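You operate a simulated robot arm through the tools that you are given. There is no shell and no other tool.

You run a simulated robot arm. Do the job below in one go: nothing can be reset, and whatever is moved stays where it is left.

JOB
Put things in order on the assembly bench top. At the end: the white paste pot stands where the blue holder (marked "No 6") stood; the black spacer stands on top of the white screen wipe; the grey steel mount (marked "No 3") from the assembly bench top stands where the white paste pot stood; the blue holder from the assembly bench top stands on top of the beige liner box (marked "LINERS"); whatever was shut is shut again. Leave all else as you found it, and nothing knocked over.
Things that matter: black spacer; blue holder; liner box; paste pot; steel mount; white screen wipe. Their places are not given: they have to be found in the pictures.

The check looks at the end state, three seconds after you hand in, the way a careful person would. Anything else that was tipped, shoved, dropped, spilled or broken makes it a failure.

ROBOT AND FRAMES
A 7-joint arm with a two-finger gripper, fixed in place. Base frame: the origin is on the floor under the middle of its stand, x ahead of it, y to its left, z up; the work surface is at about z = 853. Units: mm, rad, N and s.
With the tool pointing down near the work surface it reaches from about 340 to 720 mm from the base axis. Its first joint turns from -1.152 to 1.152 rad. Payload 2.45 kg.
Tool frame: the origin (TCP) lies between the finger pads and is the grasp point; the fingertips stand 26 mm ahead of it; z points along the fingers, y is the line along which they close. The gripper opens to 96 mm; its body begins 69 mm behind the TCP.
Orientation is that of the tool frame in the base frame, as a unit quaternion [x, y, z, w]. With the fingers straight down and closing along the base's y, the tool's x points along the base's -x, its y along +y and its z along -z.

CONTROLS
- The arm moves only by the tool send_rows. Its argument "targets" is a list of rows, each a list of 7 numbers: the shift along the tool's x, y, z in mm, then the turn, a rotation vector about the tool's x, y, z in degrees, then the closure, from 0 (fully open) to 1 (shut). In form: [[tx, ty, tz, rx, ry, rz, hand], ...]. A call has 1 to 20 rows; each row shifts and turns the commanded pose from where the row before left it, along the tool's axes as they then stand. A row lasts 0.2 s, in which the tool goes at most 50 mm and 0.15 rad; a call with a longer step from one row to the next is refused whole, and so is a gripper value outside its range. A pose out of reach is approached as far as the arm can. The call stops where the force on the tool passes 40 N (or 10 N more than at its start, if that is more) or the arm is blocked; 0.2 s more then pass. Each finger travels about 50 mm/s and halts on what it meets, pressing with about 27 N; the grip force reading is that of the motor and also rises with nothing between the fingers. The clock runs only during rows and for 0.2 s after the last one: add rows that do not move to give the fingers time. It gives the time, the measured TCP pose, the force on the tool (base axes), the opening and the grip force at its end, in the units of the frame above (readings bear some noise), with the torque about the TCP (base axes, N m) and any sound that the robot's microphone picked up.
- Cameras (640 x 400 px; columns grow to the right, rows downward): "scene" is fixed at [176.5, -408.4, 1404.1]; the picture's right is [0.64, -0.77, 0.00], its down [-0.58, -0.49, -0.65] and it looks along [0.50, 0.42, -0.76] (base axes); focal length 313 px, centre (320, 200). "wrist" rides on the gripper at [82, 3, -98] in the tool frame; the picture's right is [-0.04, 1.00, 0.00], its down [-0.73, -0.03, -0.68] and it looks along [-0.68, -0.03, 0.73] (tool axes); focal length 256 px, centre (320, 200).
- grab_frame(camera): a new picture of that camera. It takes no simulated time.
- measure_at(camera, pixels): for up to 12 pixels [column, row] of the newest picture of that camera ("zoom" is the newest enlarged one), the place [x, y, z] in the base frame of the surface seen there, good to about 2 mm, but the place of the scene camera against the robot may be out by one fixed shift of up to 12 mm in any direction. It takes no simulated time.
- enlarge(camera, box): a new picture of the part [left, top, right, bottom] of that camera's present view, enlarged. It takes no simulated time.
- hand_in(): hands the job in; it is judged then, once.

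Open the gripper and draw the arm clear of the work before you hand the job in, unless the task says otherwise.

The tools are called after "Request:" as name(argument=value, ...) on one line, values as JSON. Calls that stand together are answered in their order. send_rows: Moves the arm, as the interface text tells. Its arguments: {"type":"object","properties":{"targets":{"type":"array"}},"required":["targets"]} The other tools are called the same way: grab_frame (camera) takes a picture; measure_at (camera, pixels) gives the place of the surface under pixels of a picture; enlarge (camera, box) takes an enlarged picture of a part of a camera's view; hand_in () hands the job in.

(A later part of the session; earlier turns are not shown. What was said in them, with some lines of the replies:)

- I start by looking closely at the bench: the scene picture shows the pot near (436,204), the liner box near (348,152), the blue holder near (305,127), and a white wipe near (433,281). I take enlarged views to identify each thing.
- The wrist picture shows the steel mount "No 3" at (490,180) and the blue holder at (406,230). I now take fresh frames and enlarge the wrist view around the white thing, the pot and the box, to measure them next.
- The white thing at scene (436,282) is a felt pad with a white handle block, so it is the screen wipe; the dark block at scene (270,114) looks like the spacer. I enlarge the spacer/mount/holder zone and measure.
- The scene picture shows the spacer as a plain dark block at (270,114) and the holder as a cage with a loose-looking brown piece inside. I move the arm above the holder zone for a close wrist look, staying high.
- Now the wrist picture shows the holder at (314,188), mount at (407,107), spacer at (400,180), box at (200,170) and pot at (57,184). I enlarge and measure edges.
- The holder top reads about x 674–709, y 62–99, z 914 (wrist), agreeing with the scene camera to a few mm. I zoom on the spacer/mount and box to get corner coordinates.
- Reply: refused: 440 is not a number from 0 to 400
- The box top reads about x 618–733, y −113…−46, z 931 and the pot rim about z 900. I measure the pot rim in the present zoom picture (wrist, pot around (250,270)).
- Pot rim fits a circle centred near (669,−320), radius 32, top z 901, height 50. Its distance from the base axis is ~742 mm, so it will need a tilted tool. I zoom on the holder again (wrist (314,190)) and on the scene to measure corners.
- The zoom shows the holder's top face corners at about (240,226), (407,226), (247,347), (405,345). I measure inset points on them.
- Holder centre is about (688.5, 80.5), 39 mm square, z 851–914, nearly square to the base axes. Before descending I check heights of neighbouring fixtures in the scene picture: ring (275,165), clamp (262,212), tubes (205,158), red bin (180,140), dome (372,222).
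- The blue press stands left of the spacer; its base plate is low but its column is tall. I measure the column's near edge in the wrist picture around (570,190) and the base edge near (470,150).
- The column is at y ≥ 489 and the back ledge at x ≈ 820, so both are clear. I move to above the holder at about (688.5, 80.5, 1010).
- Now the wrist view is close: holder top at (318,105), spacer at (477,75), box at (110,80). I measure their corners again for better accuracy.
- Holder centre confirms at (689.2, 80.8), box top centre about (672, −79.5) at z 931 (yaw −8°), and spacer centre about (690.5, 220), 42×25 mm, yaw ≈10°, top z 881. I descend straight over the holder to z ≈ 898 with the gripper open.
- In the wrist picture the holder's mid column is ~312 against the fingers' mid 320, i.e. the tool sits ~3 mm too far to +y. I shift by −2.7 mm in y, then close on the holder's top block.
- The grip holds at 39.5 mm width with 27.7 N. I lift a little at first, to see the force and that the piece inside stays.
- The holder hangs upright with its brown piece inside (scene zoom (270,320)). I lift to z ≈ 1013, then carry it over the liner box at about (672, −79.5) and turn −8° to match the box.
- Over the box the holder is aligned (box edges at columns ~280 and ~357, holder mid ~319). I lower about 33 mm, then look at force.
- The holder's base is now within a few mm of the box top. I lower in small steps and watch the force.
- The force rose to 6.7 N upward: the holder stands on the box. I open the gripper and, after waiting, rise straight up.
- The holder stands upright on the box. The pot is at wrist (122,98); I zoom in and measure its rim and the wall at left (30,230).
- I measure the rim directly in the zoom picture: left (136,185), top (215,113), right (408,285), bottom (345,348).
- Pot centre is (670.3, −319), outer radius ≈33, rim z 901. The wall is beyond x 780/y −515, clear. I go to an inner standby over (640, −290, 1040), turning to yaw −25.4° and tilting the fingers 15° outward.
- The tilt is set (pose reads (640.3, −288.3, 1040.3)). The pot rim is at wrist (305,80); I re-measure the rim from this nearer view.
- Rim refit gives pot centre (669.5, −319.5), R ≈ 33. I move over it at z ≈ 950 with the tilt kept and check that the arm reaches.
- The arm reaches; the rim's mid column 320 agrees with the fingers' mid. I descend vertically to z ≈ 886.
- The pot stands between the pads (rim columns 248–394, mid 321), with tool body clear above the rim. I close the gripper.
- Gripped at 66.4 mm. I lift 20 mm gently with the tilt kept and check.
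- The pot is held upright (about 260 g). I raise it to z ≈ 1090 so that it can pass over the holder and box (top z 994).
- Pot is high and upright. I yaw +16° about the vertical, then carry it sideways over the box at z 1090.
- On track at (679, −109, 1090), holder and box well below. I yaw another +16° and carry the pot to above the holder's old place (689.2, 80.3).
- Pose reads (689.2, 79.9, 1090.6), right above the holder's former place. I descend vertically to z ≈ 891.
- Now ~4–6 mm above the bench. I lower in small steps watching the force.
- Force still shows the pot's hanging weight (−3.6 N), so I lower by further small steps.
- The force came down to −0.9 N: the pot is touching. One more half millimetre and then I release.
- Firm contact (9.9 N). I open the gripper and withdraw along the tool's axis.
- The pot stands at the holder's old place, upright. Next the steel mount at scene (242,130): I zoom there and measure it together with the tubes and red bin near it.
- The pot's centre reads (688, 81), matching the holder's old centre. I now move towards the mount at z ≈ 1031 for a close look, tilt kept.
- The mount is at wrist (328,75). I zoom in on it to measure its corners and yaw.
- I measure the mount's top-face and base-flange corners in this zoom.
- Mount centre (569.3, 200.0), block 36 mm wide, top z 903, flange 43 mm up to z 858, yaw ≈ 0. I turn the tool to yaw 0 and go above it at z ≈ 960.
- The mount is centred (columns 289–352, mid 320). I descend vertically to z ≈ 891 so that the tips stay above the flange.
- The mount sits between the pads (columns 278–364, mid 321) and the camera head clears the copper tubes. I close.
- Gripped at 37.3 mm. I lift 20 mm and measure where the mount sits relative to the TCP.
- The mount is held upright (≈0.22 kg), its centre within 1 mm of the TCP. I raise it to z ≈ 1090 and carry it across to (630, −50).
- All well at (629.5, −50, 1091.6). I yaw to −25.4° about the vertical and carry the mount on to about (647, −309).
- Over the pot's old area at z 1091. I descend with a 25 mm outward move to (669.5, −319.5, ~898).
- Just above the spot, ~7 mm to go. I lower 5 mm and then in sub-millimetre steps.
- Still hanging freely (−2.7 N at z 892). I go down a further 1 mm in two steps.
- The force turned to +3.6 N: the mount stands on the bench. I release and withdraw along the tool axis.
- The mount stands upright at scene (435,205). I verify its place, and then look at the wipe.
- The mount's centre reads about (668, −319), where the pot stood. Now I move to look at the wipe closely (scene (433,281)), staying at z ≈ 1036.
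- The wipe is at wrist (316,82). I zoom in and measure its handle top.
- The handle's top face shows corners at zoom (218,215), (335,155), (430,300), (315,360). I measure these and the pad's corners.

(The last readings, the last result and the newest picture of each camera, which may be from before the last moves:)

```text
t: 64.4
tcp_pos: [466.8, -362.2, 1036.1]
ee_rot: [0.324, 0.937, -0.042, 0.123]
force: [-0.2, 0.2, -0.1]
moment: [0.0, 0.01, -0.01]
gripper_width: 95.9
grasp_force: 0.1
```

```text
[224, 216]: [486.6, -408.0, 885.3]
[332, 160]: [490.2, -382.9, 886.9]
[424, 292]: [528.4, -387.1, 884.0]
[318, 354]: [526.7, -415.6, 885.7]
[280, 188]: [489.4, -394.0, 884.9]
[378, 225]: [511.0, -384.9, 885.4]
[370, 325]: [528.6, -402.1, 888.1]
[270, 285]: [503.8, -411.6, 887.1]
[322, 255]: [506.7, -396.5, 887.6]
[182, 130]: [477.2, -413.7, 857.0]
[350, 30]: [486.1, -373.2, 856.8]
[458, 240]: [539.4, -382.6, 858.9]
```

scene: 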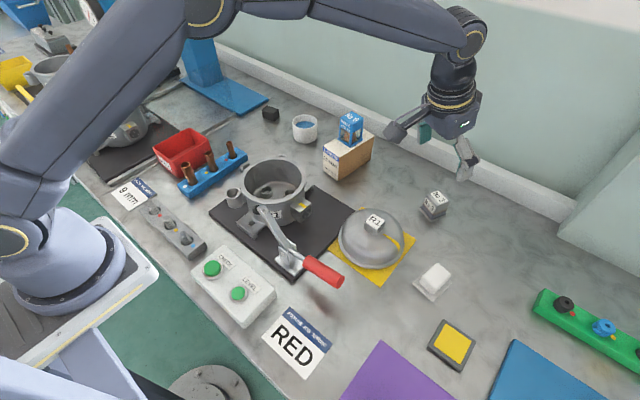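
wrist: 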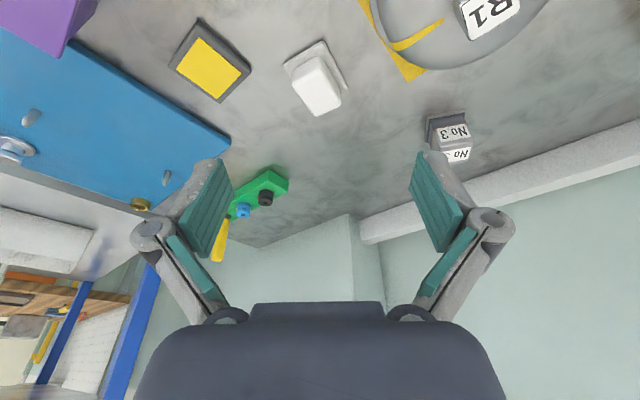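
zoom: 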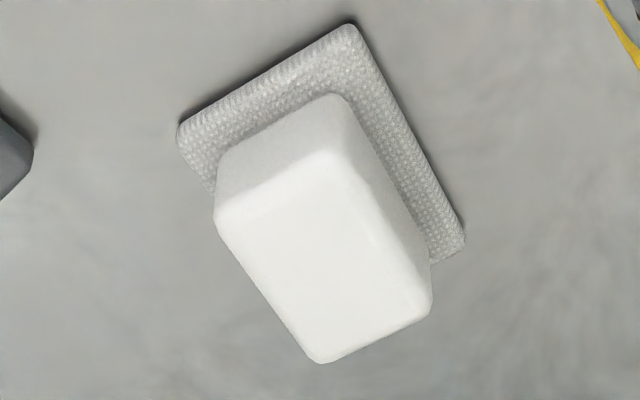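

Wipe centre is (508.2, −398.2), handle top 41×29 mm at z ≈ 887.5, long axis about −9° from x. Now I go back for the spacer: rise to z ≈ 1096 and swing across with the gripper empty.

Request:
send_rows(targets=[[-7.75, 0, -28.98, 0, 0, 0, 0], [-7.75, 0, -28.98, 0, 0, 0, 0], [0, 0, 0, -2.07, 0, -7.727, 0], [0, 0, 0, -2.07, 0, -7.727, 0], [0, 0, 0, -2.07, 0, -7.727, 0], [-2.54, 37, 0.68, 0, 0, 0, 0], [-2.54, 37, 0.68, 0, 0, 0, 0], [-2.54, 37, 0.68, 0, 0, 0, 0], [-2.54, 37, 0.68, 0, 0, 0, 0], [-2.54, 37, 0.68, 0, 0, 0, 0], [-2.54, 37, 0.68, 0, 0, 0, 0], [-2.54, 37, 0.68, 0, 0, 0, 0], [-2.54, 37, 0.68, 0, 0, 0, 0], [0, 0, 0, 0, 0, 0, 0]])

Request:
send_rows(targets=[[0, 0, 0, -2.07, 0, -7.727, 0], [0, 0, 0, -2.07, 0, -7.727, 0], [0, 0, 0, -2.07, 0, -7.727, 0], [-15.4, 33.4, 4.1, 0, 0, 0, 0], [-15.4, 33.4, 4.1, 0, 0, 0, 0], [-15.4, 33.4, 4.1, 0, 0, 0, 0], [-15.4, 33.4, 4.1, 0, 0, 0, 0], [-15.4, 33.4, 4.1, 0, 0, 0, 0], [-15.4, 33.4, 4.1, 0, 0, 0, 0], [-15.4, 33.4, 4.1, 0, 0, 0, 0], [-15.4, 33.4, 4.1, 0, 0, 0, 0], [0, 0, 0, 0, 3.5, 0, 0], [0, 0, 0, 0, 3.5, 0, 0], [0, 0, 0, 0, 0, 0, 0], [0, 0, 0, 0, 0, 0, 0]])

Request:
grab_frame(camera="wrist")

Request:
grab_frame(camera="scene")

```text
t: 67.4
tcp_pos: [560.3, -80.1, 1094.2]
ee_rot: [0.122, 0.984, -0.016, 0.13]
force: [0.4, 0.5, -0.3]
moment: [0.01, 0.0, -0.03]
gripper_width: 95.7
grasp_force: 0.1
```

```text
t: 70.6
tcp_pos: [639.6, 205.4, 1095.7]
ee_rot: [-0.086, 0.994, 0.005, 0.069]
force: [-0.7, 0.0, -0.9]
moment: [0.0, -0.01, 0.01]
gripper_width: 95.9
grasp_force: 0.0
```

```text
taken
```

wrist: 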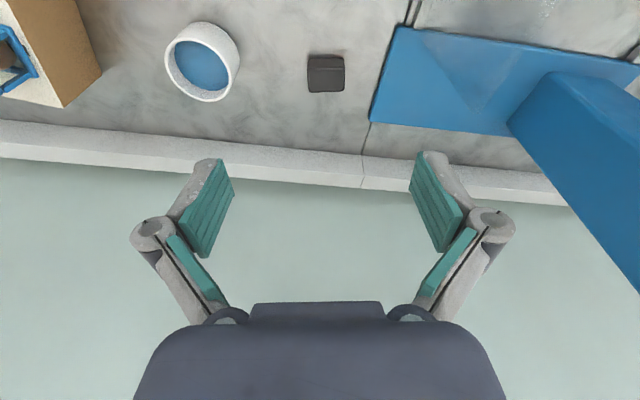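

```text
taken
```

scene: 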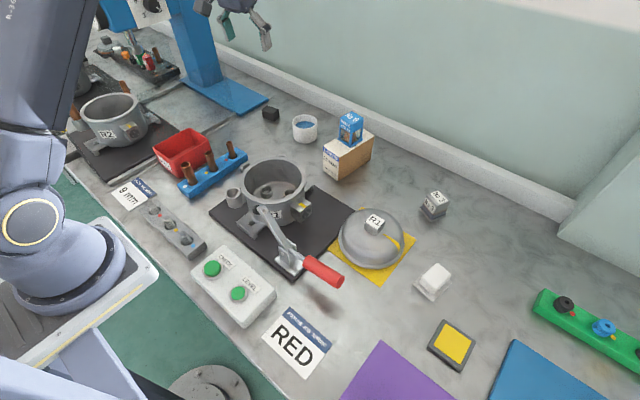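

The tilt is now 8°, yaw ≈10°. The spacer is at wrist (326,73); I zoom and measure its corners.

Request:
enlarge(camera="wrist", box=[290, 40, 362, 106])

```text
6.06 times, centred on (326, 73) of wrist
```

zoom: 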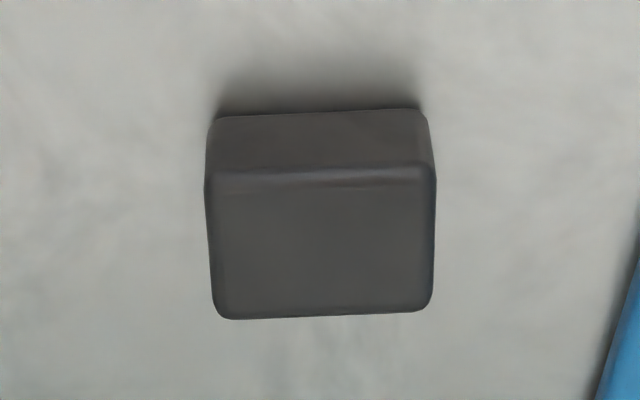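

I measure the spacer's top-face points in the zoom.

Request:
measure_at(camera="zoom", pixels=[[214, 190], [428, 180], [222, 308], [426, 302], [320, 185], [322, 306], [210, 245], [432, 240], [320, 245], [215, 122], [424, 115]])

```text
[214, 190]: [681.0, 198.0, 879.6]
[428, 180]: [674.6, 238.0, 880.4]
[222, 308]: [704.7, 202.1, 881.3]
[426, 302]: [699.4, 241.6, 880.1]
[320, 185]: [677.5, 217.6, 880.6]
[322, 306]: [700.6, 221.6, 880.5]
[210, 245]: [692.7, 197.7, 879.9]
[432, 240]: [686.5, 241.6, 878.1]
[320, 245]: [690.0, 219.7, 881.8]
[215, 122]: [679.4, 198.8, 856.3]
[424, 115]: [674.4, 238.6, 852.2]
```

Spacer centre (689.8, 219.8), 45×28 mm, top z 880.7, yaw ≈ 9°. I check how near the blue press plate's edge is (wrist (372,112), (385,65)).

Request:
measure_at(camera="wrist", pixels=[[373, 115], [376, 100], [382, 80], [390, 55], [396, 35], [365, 118], [362, 100], [240, 66]])

Request:
enlarge(camera="scene", box=[230, 85, 310, 135])

```text
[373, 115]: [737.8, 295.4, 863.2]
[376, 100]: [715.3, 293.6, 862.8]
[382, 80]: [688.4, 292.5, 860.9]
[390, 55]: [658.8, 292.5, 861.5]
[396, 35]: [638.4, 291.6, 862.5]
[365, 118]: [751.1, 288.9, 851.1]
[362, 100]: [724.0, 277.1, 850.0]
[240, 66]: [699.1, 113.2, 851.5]
```

```text
8.00 times, centred on (270, 110) of scene
```

zoom: 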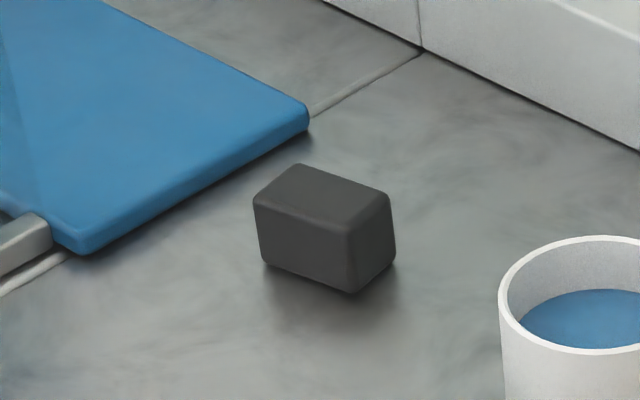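

The plate's edge is at y ≈ 291, so I narrow the opening to about 70 mm before descending. I move to above the spacer at z ≈ 930.

Request:
send_rows(targets=[[-4.67, 1.02, 28.6, 0, 0, 0, 0.26], [-4.67, 1.02, 28.6, 0, 0, 0, 0.26], [-4.67, 1.02, 28.6, 0, 0, 0, 0.26], [-4.67, 1.02, 28.6, 0, 0, 0, 0.26], [-4.67, 1.02, 28.6, 0, 0, 0, 0.26], [-4.67, 1.02, 28.6, 0, 0, 0, 0.26], [0, 0, 0, 0, 0, 0, 0.26], [0, 0, 0, 0, 0, 0, 0.26]])

Request:
grab_frame(camera="wrist")

Request:
enlarge(camera="scene", box=[200, 60, 328, 140])

```text
t: 72.4
tcp_pos: [689.8, 220.4, 927.0]
ee_rot: [-0.087, 0.994, 0.005, 0.07]
force: [0.0, 0.4, -0.3]
moment: [0.0, -0.01, 0.02]
gripper_width: 71.1
grasp_force: 0.0
```

```text
taken
```

wrist: 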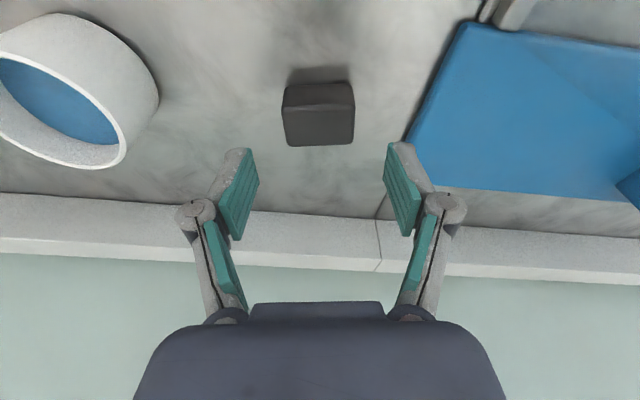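

```text
5.00 times, centred on (264, 100) of scene
```

zoom: 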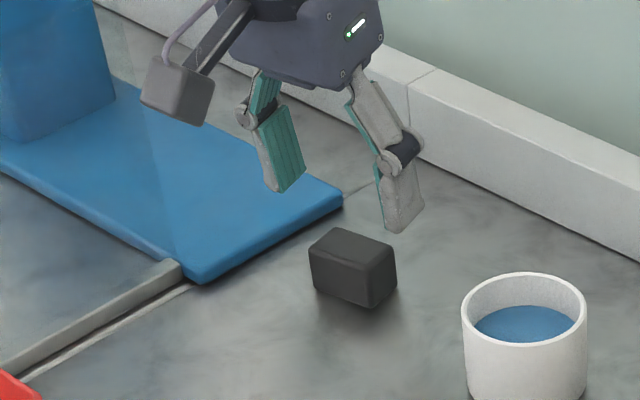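

Reached; the spacer's mid column 318 means I should shift about −1.2 mm along the closing line. I descend to z ≈ 882.5.

Request:
send_rows(targets=[[2.15, -1.2, 15.3, 0, 0, 0, 0.26], [2.15, 0, 15.3, 0, 0, 0, 0.26], [1.5, 0, 10.6, 0, 0, 0, 0.26], [0.66, 0, 4.75, 0, 0, 0, 0.26], [0, 0, 0, 0, 0, 0, 0.26], [0, 0, 0, 0, 0, 0, 0.26]])

Request:
grab_frame(camera="wrist")

Request:
enlarge(camera="scene", box=[200, 60, 328, 140])

```text
t: 73.8
tcp_pos: [688.1, 216.9, 882.1]
ee_rot: [-0.086, 0.994, 0.006, 0.07]
force: [-0.2, -0.8, -0.6]
moment: [-0.01, 0.01, 0.0]
gripper_width: 70.9
grasp_force: 0.1
```

```text
taken
```

wrist: 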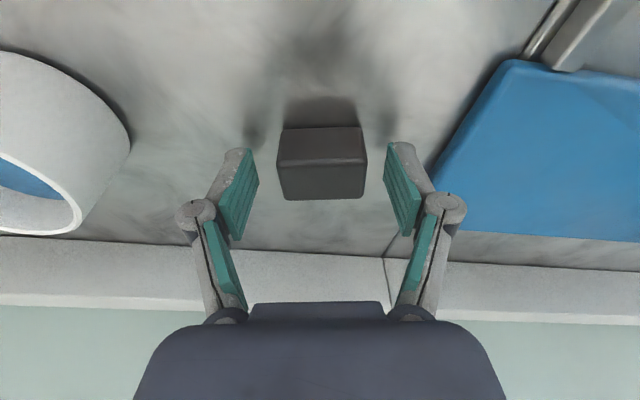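

```text
5.00 times, centred on (264, 100) of scene
```

zoom: 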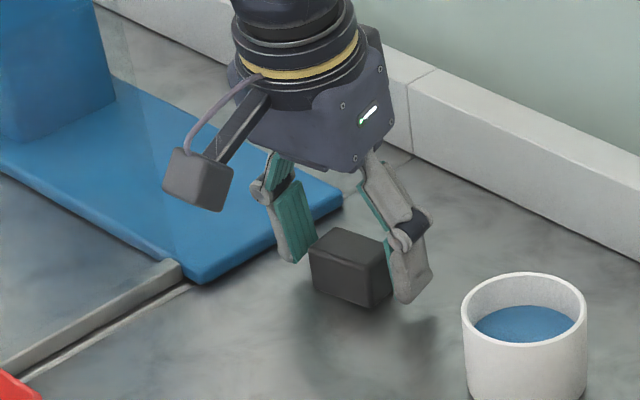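

The spacer sits between the pads (columns 276–366, mid 321), clear of the plate. I close on it.

Request:
send_rows(targets=[[0, 0, 0, 0, 0, 0, 1], [0, 0, 0, 0, 0, 0, 1], [0, 0, 0, 0, 0, 0, 1], [0, 0, 0, 0, 0, 0, 1], [0, 0, 0, 0, 0, 0, 1]])

Request:
grab_frame(camera="wrist")

```text
t: 75.0
tcp_pos: [689.0, 218.5, 882.8]
ee_rot: [-0.087, 0.994, 0.006, 0.069]
force: [-1.0, -0.4, 1.7]
moment: [0.01, 0.01, -0.02]
gripper_width: 44.1
grasp_force: 27.0
```

```text
taken
```

wrist: 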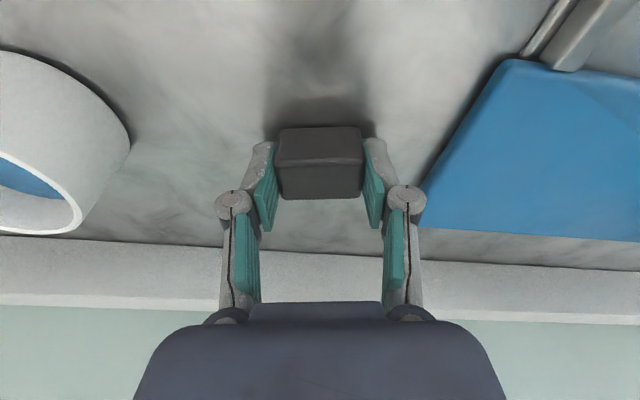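

Gripped at 44.1 mm. I measure the spacer's top relative to the TCP, then lift 20 mm.

Request:
measure_at(camera="wrist", pixels=[[282, 166], [358, 164], [287, 196], [356, 195], [320, 165], [320, 196], [320, 181]])

Request:
send_rows(targets=[[-0.42, 0, -2.97, 0, 0, 0, 1], [-0.97, 0, -6.93, 0, 0, 0, 1], [-1.39, 0, -9.9, 0, 0, 0, 1], [0, 0, 0, 0, 0, 0, 1], [0, 0, 0, 0, 0, 0, 1]])

Request:
grab_frame(camera="wrist")

Request:
enlarge(camera="scene", box=[200, 60, 328, 140])

```text
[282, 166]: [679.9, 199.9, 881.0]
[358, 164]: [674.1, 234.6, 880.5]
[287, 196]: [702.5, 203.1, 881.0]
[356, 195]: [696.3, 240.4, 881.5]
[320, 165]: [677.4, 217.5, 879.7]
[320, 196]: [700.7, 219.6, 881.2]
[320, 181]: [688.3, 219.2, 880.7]
```

```text
t: 76.2
tcp_pos: [688.6, 218.2, 901.9]
ee_rot: [-0.086, 0.994, 0.005, 0.069]
force: [-0.1, 0.2, -0.7]
moment: [0.04, -0.01, -0.01]
gripper_width: 44.0
grasp_force: 27.3
```

```text
taken
```

wrist: 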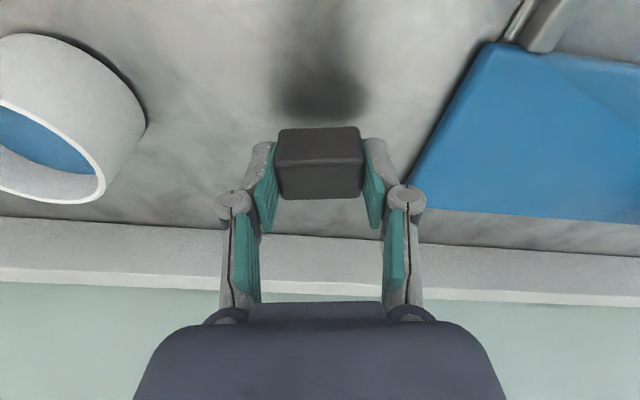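

```text
5.00 times, centred on (264, 100) of scene
```

zoom: 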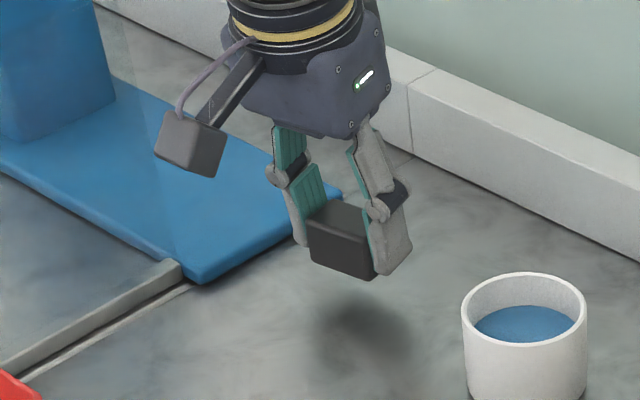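

The spacer is held level, its centre on the TCP within 1 mm. I lift it to z ≈ 1095 and carry it towards (600, −60).

Request:
send_rows(targets=[[-2, 0, -14.2, 0, 0, 0, 1], [-3.84, 0, -27.3, 0, 0, 0, 1], [-3.84, 0, -27.3, 0, 0, 0, 1], [-3.84, 0, -27.3, 0, 0, 0, 1], [-3.84, 0, -27.3, 0, 0, 0, 1], [-3.84, 0, -27.3, 0, 0, 0, 1], [-3.84, 0, -27.3, 0, 0, 0, 1], [-1.84, 0, -13.1, 0, 0, 0, 1], [13.48, -25.92, -1.89, 0, 0, 0, 1], [13.48, -25.92, -1.89, 0, 0, 0, 1], [13.48, -25.92, -1.89, 0, 0, 0, 1], [13.48, -25.92, -1.89, 0, 0, 0, 1], [13.48, -25.92, -1.89, 0, 0, 0, 1], [13.48, -25.92, -1.89, 0, 0, 0, 1], [13.48, -25.92, -1.89, 0, 0, 0, 1], [13.48, -25.92, -1.89, 0, 0, 0, 1], [13.48, -25.92, -1.89, 0, 0, 0, 1], [13.48, -25.92, -1.89, 0, 0, 0, 1], [0, 0, 0, 0, 0, 0, 1], [0, 0, 0, 0, 0, 0, 1]])

Request:
grab_frame(camera="wrist")

```text
t: 80.4
tcp_pos: [598.7, -59.5, 1095.7]
ee_rot: [-0.085, 0.994, 0.006, 0.069]
force: [-0.2, 0.3, 0.2]
moment: [0.01, 0.01, 0.02]
gripper_width: 43.9
grasp_force: 26.8
```

```text
taken
```

wrist: 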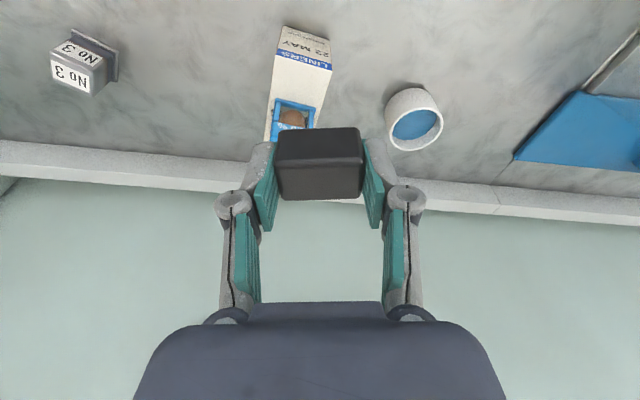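

At (598.7, −59.5, 1095.7), spacer still firmly held. I yaw −56° about the vertical and then carry it to above the wipe.

Request:
send_rows(targets=[[0, 0, 0, 1.114, 0, 7.922, 1], [0, 0, 0, 1.114, 0, 7.922, 1], [0, 0, 0, 1.114, 0, 7.922, 1], [0, 0, 0, 1.114, 0, 7.922, 1], [0, 0, 0, 1.114, 0, 7.922, 1], [0, 0, 0, 1.114, 0, 7.922, 1], [0, 0, 0, 1.114, 0, 7.922, 1], [0, 0, 0, 0, 0, 0, 1], [0, 0, 0, 0, 0, 0, 1]])

Request:
send_rows(targets=[[-14.9, -25.03, 2.09, 0, 0, 0, 1], [-14.9, -25.03, 2.09, 0, 0, 0, 1], [-14.9, -25.03, 2.09, 0, 0, 0, 1], [-14.9, -25.03, 2.09, 0, 0, 0, 1], [-14.9, -25.03, 2.09, 0, 0, 0, 1], [-14.9, -25.03, 2.09, 0, 0, 0, 1], [-14.9, -25.03, 2.09, 0, 0, 0, 1], [-14.9, -25.03, 2.09, 0, 0, 0, 1], [-14.9, -25.03, 2.09, 0, 0, 0, 1], [-14.9, -25.03, 2.09, 0, 0, 0, 1], [-14.9, -25.03, 2.09, 0, 0, 0, 1], [-14.9, -25.03, 2.09, 0, 0, 0, 1], [0, 0, 0, 0, 0, 0, 1], [0, 0, 0, 0, 0, 0, 1]])

Request:
grab_frame(camera="wrist")

Request:
grab_frame(camera="scene")

```text
t: 82.4
tcp_pos: [598.6, -59.8, 1095.5]
ee_rot: [0.391, 0.918, -0.028, 0.064]
force: [-0.4, -0.4, -1.1]
moment: [-0.01, -0.03, -0.01]
gripper_width: 44.0
grasp_force: 27.2
```

```text
t: 85.4
tcp_pos: [510.0, -399.6, 1096.7]
ee_rot: [0.391, 0.918, -0.027, 0.064]
force: [1.1, 0.1, 0.2]
moment: [0.03, 0.0, 0.01]
gripper_width: 43.9
grasp_force: 27.1
```

```text
taken
```

wrist: 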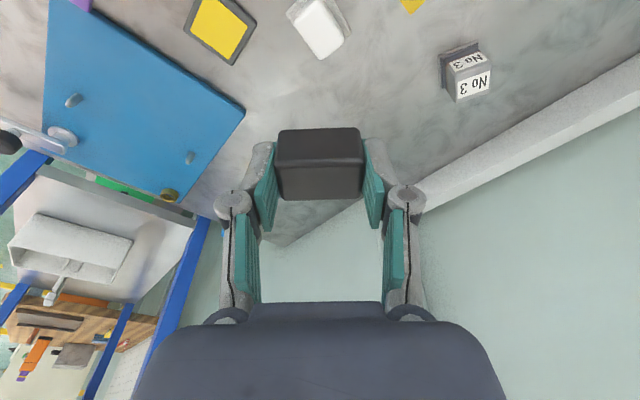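

```text
taken
```

scene: 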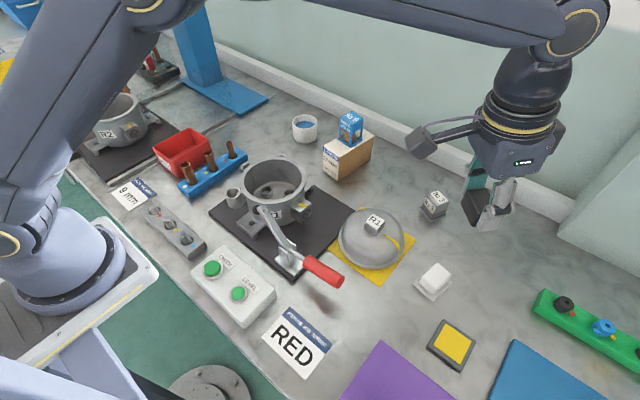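

Above the wipe at (510, −399.6, 1096.7). I turn the remaining −53.8° so that the spacer's long side lies along the wipe's long side.

Request:
send_rows(targets=[[0, 0, 0, 1.07, 0, 7.611, 1], [0, 0, 0, 1.07, 0, 7.611, 1], [0, 0, 0, 1.07, 0, 7.611, 1], [0, 0, 0, 1.07, 0, 7.611, 1], [0, 0, 0, 1.07, 0, 7.611, 1], [0, 0, 0, 1.07, 0, 7.611, 1], [0, 0, 0, 1.07, 0, 7.611, 1], [0, 0, 0, 0, 0, 0, 1], [0, 0, 0, 0, 0, 0, 1]])

Request:
grab_frame(camera="wrist")

Request:
grab_frame(camera="scene")

```text
t: 87.4
tcp_pos: [507.7, -398.7, 1095.7]
ee_rot: [0.764, 0.642, -0.054, 0.045]
force: [-0.3, -0.2, 0.1]
moment: [-0.01, 0.01, -0.03]
gripper_width: 44.1
grasp_force: 26.4
```

```text
taken
```

wrist: 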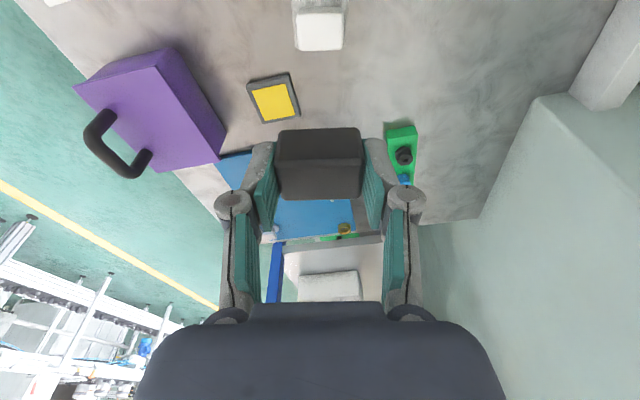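

```text
taken
```

scene: 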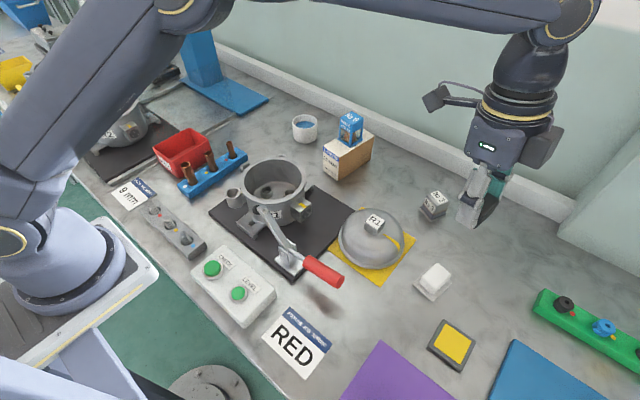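

Yaw is now −99.9°, and the wipe (wrist (320,28)) lines up with the spacer. I descend vertically to z ≈ 940.

Request:
send_rows(targets=[[1.8, 0, 12.8, 0, 0, 0, 1], [3.61, 0, 25.7, 0, 0, 0, 1], [3.61, 0, 25.7, 0, 0, 0, 1], [3.61, 0, 25.7, 0, 0, 0, 1], [3.61, 0, 25.7, 0, 0, 0, 1], [3.61, 0, 25.7, 0, 0, 0, 1], [1.82, 0, 12.9, 0, 0, 0, 1], [0, 0, 0, 0, 0, 0, 1], [0, 0, 0, 0, 0, 0, 1]])

Request:
grab_frame(camera="wrist")

Request:
enlarge(camera="scene", box=[360, 190, 520, 310])

```text
t: 89.4
tcp_pos: [506.3, -398.4, 939.4]
ee_rot: [0.763, 0.642, -0.053, 0.045]
force: [0.2, -0.1, -0.9]
moment: [-0.04, 0.01, 0.01]
gripper_width: 43.9
grasp_force: 27.5
```

```text
taken
```

wrist: 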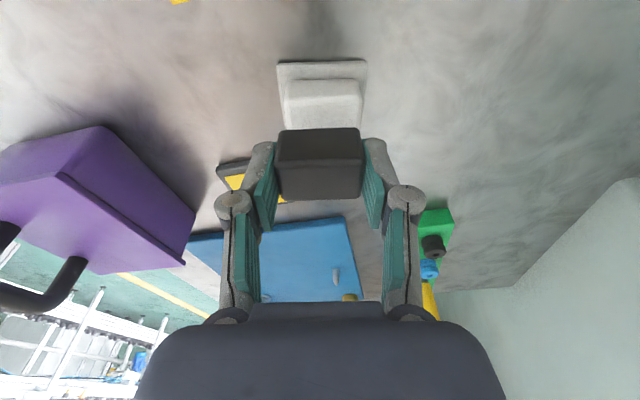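

```text
3.33 times, centred on (440, 250) of scene
```

zoom: 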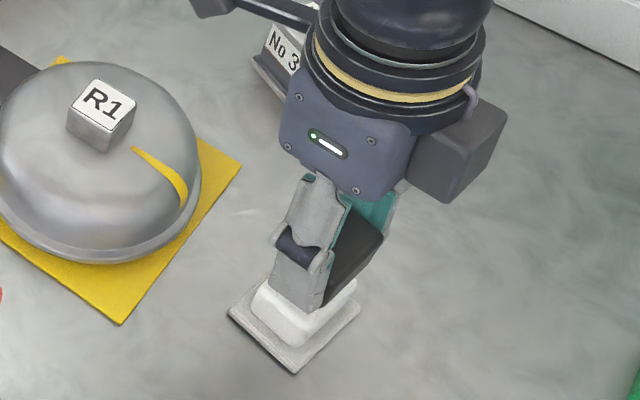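

The spacer hovers over the wipe; the wipe's mid column (~323) is slightly right of the spacer's (320.5). I measure the wipe's near edges here to refine the offset.

Request:
enlarge(camera="wrist", box=[256, 50, 384, 210])

Request:
measure_at(camera="wrist", pixels=[[280, 66], [364, 64], [290, 90], [358, 88], [292, 110], [357, 105], [322, 100], [322, 85], [282, 163], [358, 162], [287, 196], [355, 195]])

```text
2.50 times, centred on (320, 130) of wrist
```

zoom: 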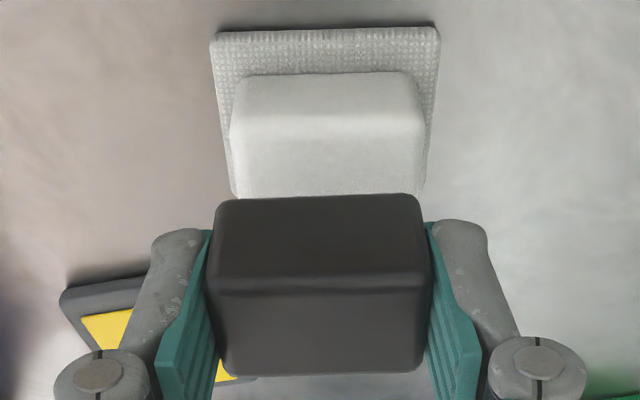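

```text
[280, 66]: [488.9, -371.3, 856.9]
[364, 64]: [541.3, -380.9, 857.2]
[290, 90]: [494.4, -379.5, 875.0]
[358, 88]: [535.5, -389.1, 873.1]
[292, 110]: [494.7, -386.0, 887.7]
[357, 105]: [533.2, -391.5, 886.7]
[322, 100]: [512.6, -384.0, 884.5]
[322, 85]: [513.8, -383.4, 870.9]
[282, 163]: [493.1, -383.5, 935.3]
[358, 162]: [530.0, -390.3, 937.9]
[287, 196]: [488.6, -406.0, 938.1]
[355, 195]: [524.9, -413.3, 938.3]
```

In the same frame the spacer's centre is at about (509.5, −398.3) and the wipe's at about (511.5, −397.9): I shift +2 mm along the closing line and lower to z ≈ 922.

Request:
send_rows(targets=[[0, 2, 0, 0, 0, 0, 1], [0.97, 0, 6.93, 0, 0, 0, 1], [0.97, 0, 6.93, 0, 0, 0, 1], [0.56, 0, 3.96, 0, 0, 0, 1], [0, 0, 0, 0, 0, 0, 1], [0, 0, 0, 0, 0, 0, 1]])

Request:
grab_frame(camera="wrist")

Request:
enlarge(camera="scene", box=[390, 230, 486, 300])

Request:
enlarge(camera="wrist", box=[256, 50, 384, 210])

```text
t: 90.8
tcp_pos: [509.6, -399.2, 922.1]
ee_rot: [0.763, 0.642, -0.054, 0.046]
force: [-0.1, 0.4, -0.8]
moment: [0.0, -0.02, 0.02]
gripper_width: 43.7
grasp_force: 27.2
```

```text
taken
```

wrist: 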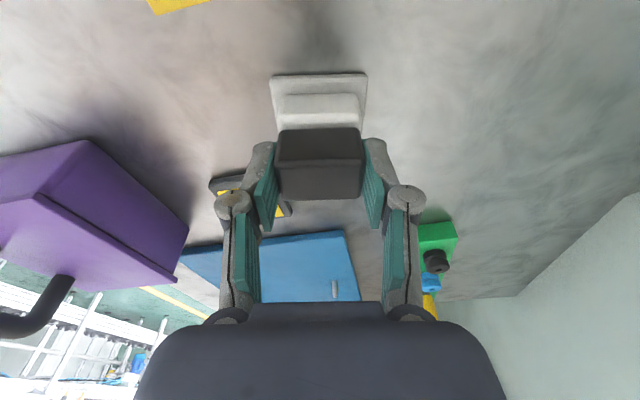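

```text
5.71 times, centred on (438, 265) of scene
```

zoom: 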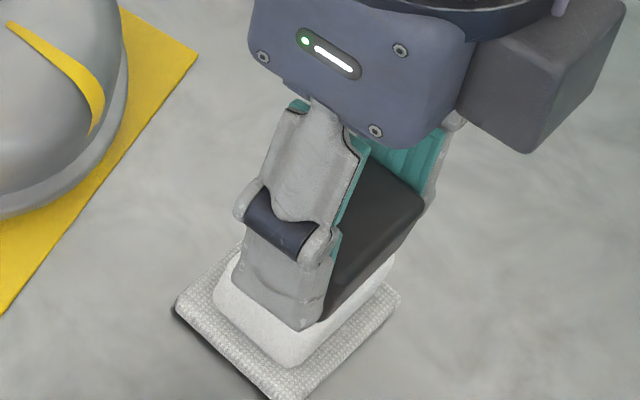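

```text
2.50 times, centred on (320, 130) of wrist
```

zoom: 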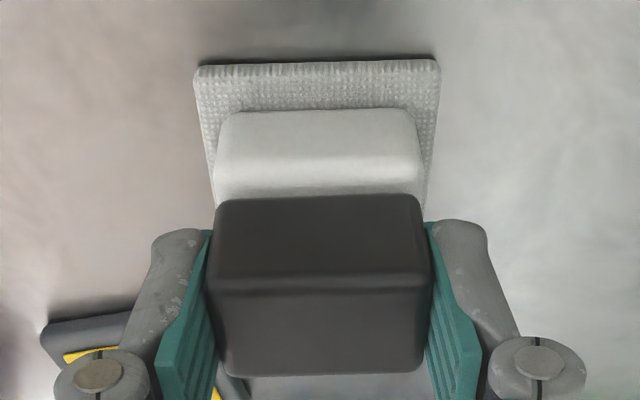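

Longitudinally it is aligned now (handle and spacer mids both ≈320). I check the cross direction by measuring the visible strip of handle top and the spacer's near face.

Request:
measure_at(camera="wrist", pixels=[[320, 126], [320, 120], [320, 114], [320, 110], [320, 105], [320, 131], [320, 140], [320, 155], [320, 165], [320, 195], [275, 78], [366, 76]])

```text
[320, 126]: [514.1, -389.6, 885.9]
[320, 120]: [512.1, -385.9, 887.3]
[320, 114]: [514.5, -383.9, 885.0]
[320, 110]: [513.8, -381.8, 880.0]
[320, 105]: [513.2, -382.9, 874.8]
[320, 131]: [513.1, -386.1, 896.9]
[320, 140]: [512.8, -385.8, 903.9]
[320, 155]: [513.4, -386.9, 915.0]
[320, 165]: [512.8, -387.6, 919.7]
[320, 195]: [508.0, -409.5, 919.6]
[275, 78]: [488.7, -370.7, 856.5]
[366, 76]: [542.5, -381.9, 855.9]
```

Spacer spans y ≈ −411.5…−385.3 and handle ≈ −413.6…−382 at that x, so it is centred within 1 mm. I lower in small steps.

Request:
send_rows(targets=[[0.14, 0, 0.99, 0, 0, 0, 1], [0.11, 0, 0.79, 0, 0, 0, 1], [0, 0, 0, 0, 0, 0, 1]])

```text
t: 91.6
tcp_pos: [510.0, -399.0, 920.7]
ee_rot: [0.763, 0.642, -0.054, 0.046]
force: [0.0, -0.4, -0.7]
moment: [-0.02, 0.02, 0.0]
gripper_width: 44.1
grasp_force: 27.0
```

No contact yet (−0.7 N at z 920.7); I continue by 0.6 mm steps.

Request:
send_rows(targets=[[0.08, 0, 0.59, 0, 0, 0, 1], [0.08, 0, 0.59, 0, 0, 0, 1], [0, 0, 0, 0, 0, 0, 1]])

```text
t: 92.4
tcp_pos: [509.7, -399.1, 919.2]
ee_rot: [0.764, 0.642, -0.053, 0.044]
force: [-1.0, -0.1, -1.0]
moment: [0.01, -0.02, 0.0]
gripper_width: 44.0
grasp_force: 26.6
```

Request:
send_rows(targets=[[0.07, 0, 0.5, 0, 0, 0, 1], [0.06, 0, 0.4, 0, 0, 0, 1], [0, 0, 0, 0, 0, 0, 1]])

```text
t: 93.2
tcp_pos: [510.4, -398.4, 918.6]
ee_rot: [0.764, 0.642, -0.053, 0.044]
force: [-0.9, 0.4, 5.1]
moment: [0.01, 0.06, 0.0]
gripper_width: 44.1
grasp_force: 26.9
```

Contact: +5.1 N. I open the fingers and withdraw along the tool axis.

Request:
send_rows(targets=[[0, 0, 0, 0, 0, 0, 0.45], [0, 0, 0, 0, 0, 0, 0.3], [0, 0, 0, 0, 0, 0, 0.2], [0, 0, 0, 0, 0, 0, 0.1], [0, 0, 0, 0, 0, 0, 0.1], [0, 0, -10, 0, 0, 0, 0.1], [0, 0, -25, 0, 0, 0, 0.1], [0, 0, -35, 0, 0, 0, 0.1], [0, 0, -40, 0, 0, 0, 0.1], [0, 0, -40, 0, 0, 0, 0.1], [0, 0, 0, 0, 0, 0, 0.1], [0, 0, 0, 0, 0, 0, 0.1]])

Request:
grab_frame(camera="wrist")

Request:
grab_frame(camera="scene")

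Request:
enlarge(camera="scene", box=[390, 230, 486, 310])

```text
t: 95.8
tcp_pos: [514.0, -377.3, 1065.8]
ee_rot: [0.764, 0.641, -0.053, 0.045]
force: [-0.3, -1.2, 0.0]
moment: [-0.01, 0.0, -0.01]
gripper_width: 86.3
grasp_force: 0.1
```

```text
taken
```

wrist: 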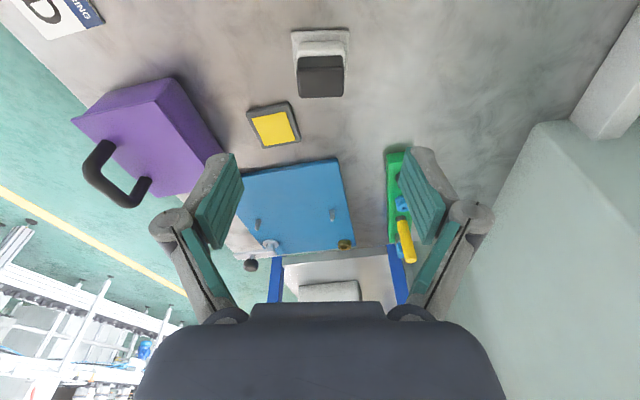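

```text
taken
```

scene: 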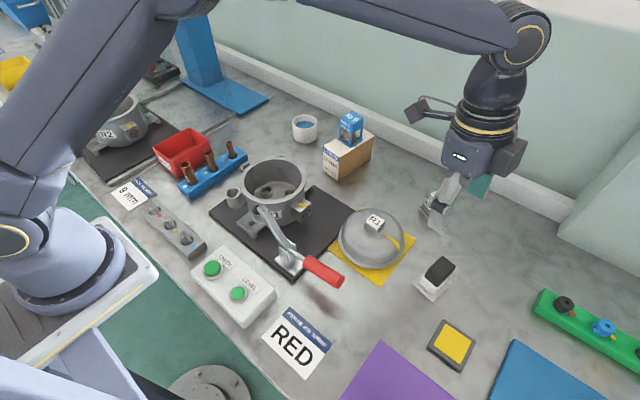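

```text
5.00 times, centred on (438, 270) of scene
```

zoom: 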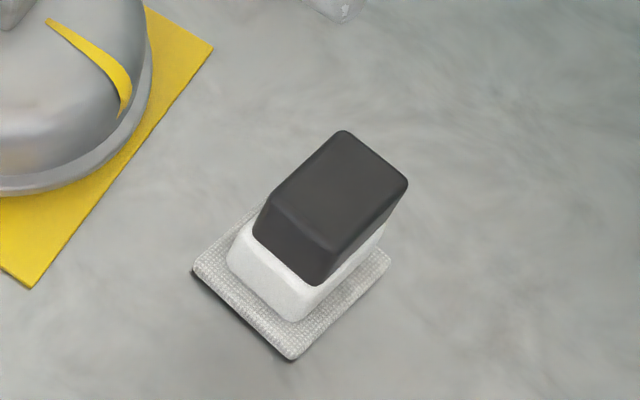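

The spacer stands squarely on the wipe's handle. I double-check the other dark item on the green rail (scene (563,303)), and the whole bench, to be sure that I used the right things.

Request:
enlarge(camera="scene", box=[530, 270, 640, 370])

Request:
enlarge(camera="scene", box=[270, 90, 470, 225])

Request:
measure_at(camera="scene", pixels=[[440, 268], [430, 293], [562, 302]])

```text
4.00 times, centred on (585, 320) of scene
```

zoom: 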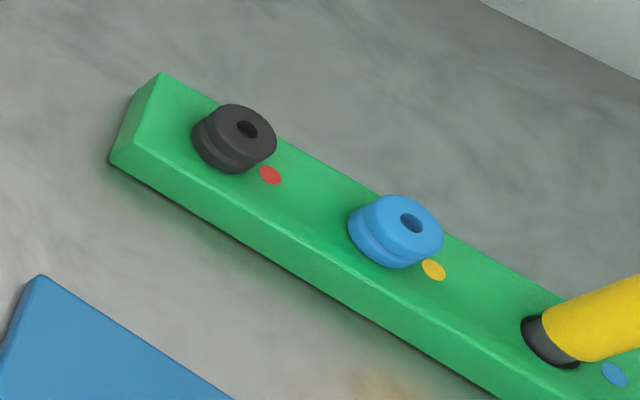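

```text
2.96 times, centred on (370, 158) of scene
```

zoom: 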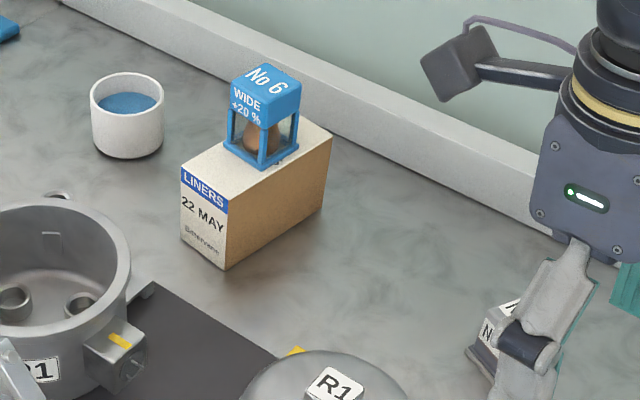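

```text
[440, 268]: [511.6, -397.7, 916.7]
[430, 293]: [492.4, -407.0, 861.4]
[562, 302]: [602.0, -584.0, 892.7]
```

The rail's black item is a grommet far out of reach (r ≈ 839), so the block was the spacer. I now rise, open fully and draw the arm back clear of the work.

Request:
send_rows(targets=[[-4.2, 0, -29.7, 0, 0, 0, 0], [-4.2, 0, -29.7, 0, 0, 0, 0], [19.5, -26.6, -2.7, 0, 0, 0, 0], [19.5, -26.6, -2.7, 0, 0, 0, 0], [19.5, -26.6, -2.7, 0, 0, 0, 0], [19.5, -26.6, -2.7, 0, 0, 0, 0], [19.5, -26.6, -2.7, 0, 0, 0, 0], [0, 0, 0, -1.114, 0, -7.922, 0], [0, 0, 0, -1.114, 0, -7.922, 0], [0, 0, 0, -1.114, 0, -7.922, 0], [0, 0, 0, -1.114, 0, -7.922, 0], [0, 0, 0, -1.114, 0, -7.922, 0], [0, 0, 0, -1.114, 0, -7.922, 0], [0, 0, 0, -1.114, 0, -7.922, 0], [0, 0, 0, 0, 0, 0, 0], [0, 0, 0, 0, 0, 0, 0]])

Request:
grab_frame(camera="scene")

Request:
grab_frame(camera="wrist")

Request:
enlarge(camera="scene", box=[270, 90, 480, 310])

```text
t: 99.2
tcp_pos: [399.3, -257.5, 1126.9]
ee_rot: [0.373, 0.925, -0.026, 0.065]
force: [-0.2, -0.2, 0.2]
moment: [0.02, 0.01, 0.0]
gripper_width: 96.0
grasp_force: 0.1
```

```text
taken
```

scene: 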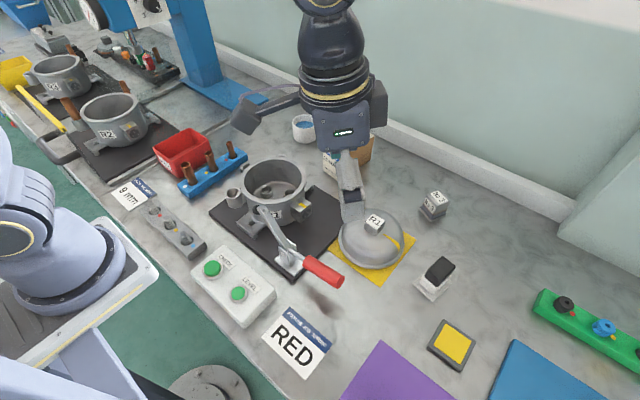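

```text
taken
```

wrist: 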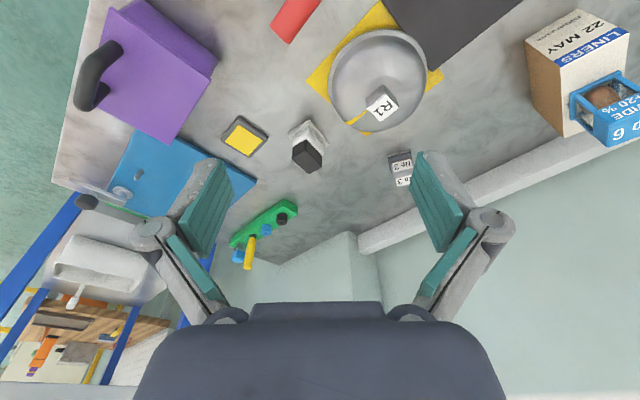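

```text
1.82 times, centred on (375, 200) of scene
```

zoom: 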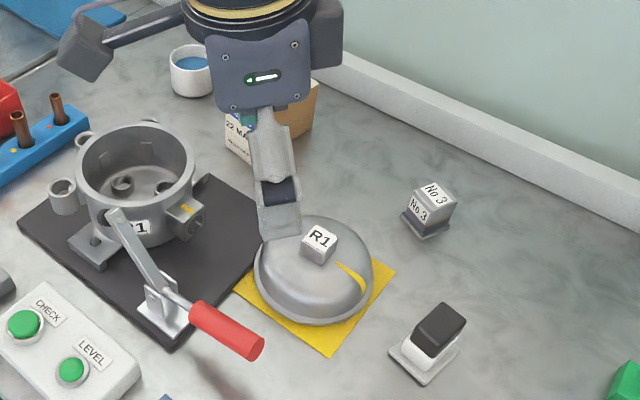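

All five end states look right: pot at the holder's old place, holder on the box, mount at scene (434,205) where the pot was, spacer on the wipe at (437,275), nothing tipped, nothing opened; gripper is open and the arm is at z 1127. I hand in.

Request:
hand_in()

```text
The job is handed in.
```

I did all four moves and handed the job in. I don't have the check's verdict yet. The last pictures showed everything upright and nothing else moved.

| Thing | Where it stands now | How close |
|---|---|---|
| White paste pot | Where the blue holder (No 6) stood | Centre at about (688, 81); the holder's was about (689, 80.5) |
| Grey steel mount (No 3) | Where the paste pot stood | Centre at about (668, −319); the pot's was about (669.5, −319.5) |
| Blue holder (No 6) | On top of the liner box | Centred and turned to match the box, the brown piece still inside |
| Black spacer | On top of the white screen wipe | Centred to about 1 mm, long side along the wipe's long side |

- **Shut things:** I opened nothing, so there was nothing to shut again.
- **Which thing is the spacer:** I took the dark block near the holder to be the black spacer. The only other black candidate I saw was a grommet on the green rail, which is out of the arm's reach.
- **Arm:** the gripper is open and the arm is drawn back, about 170 mm above the dome.
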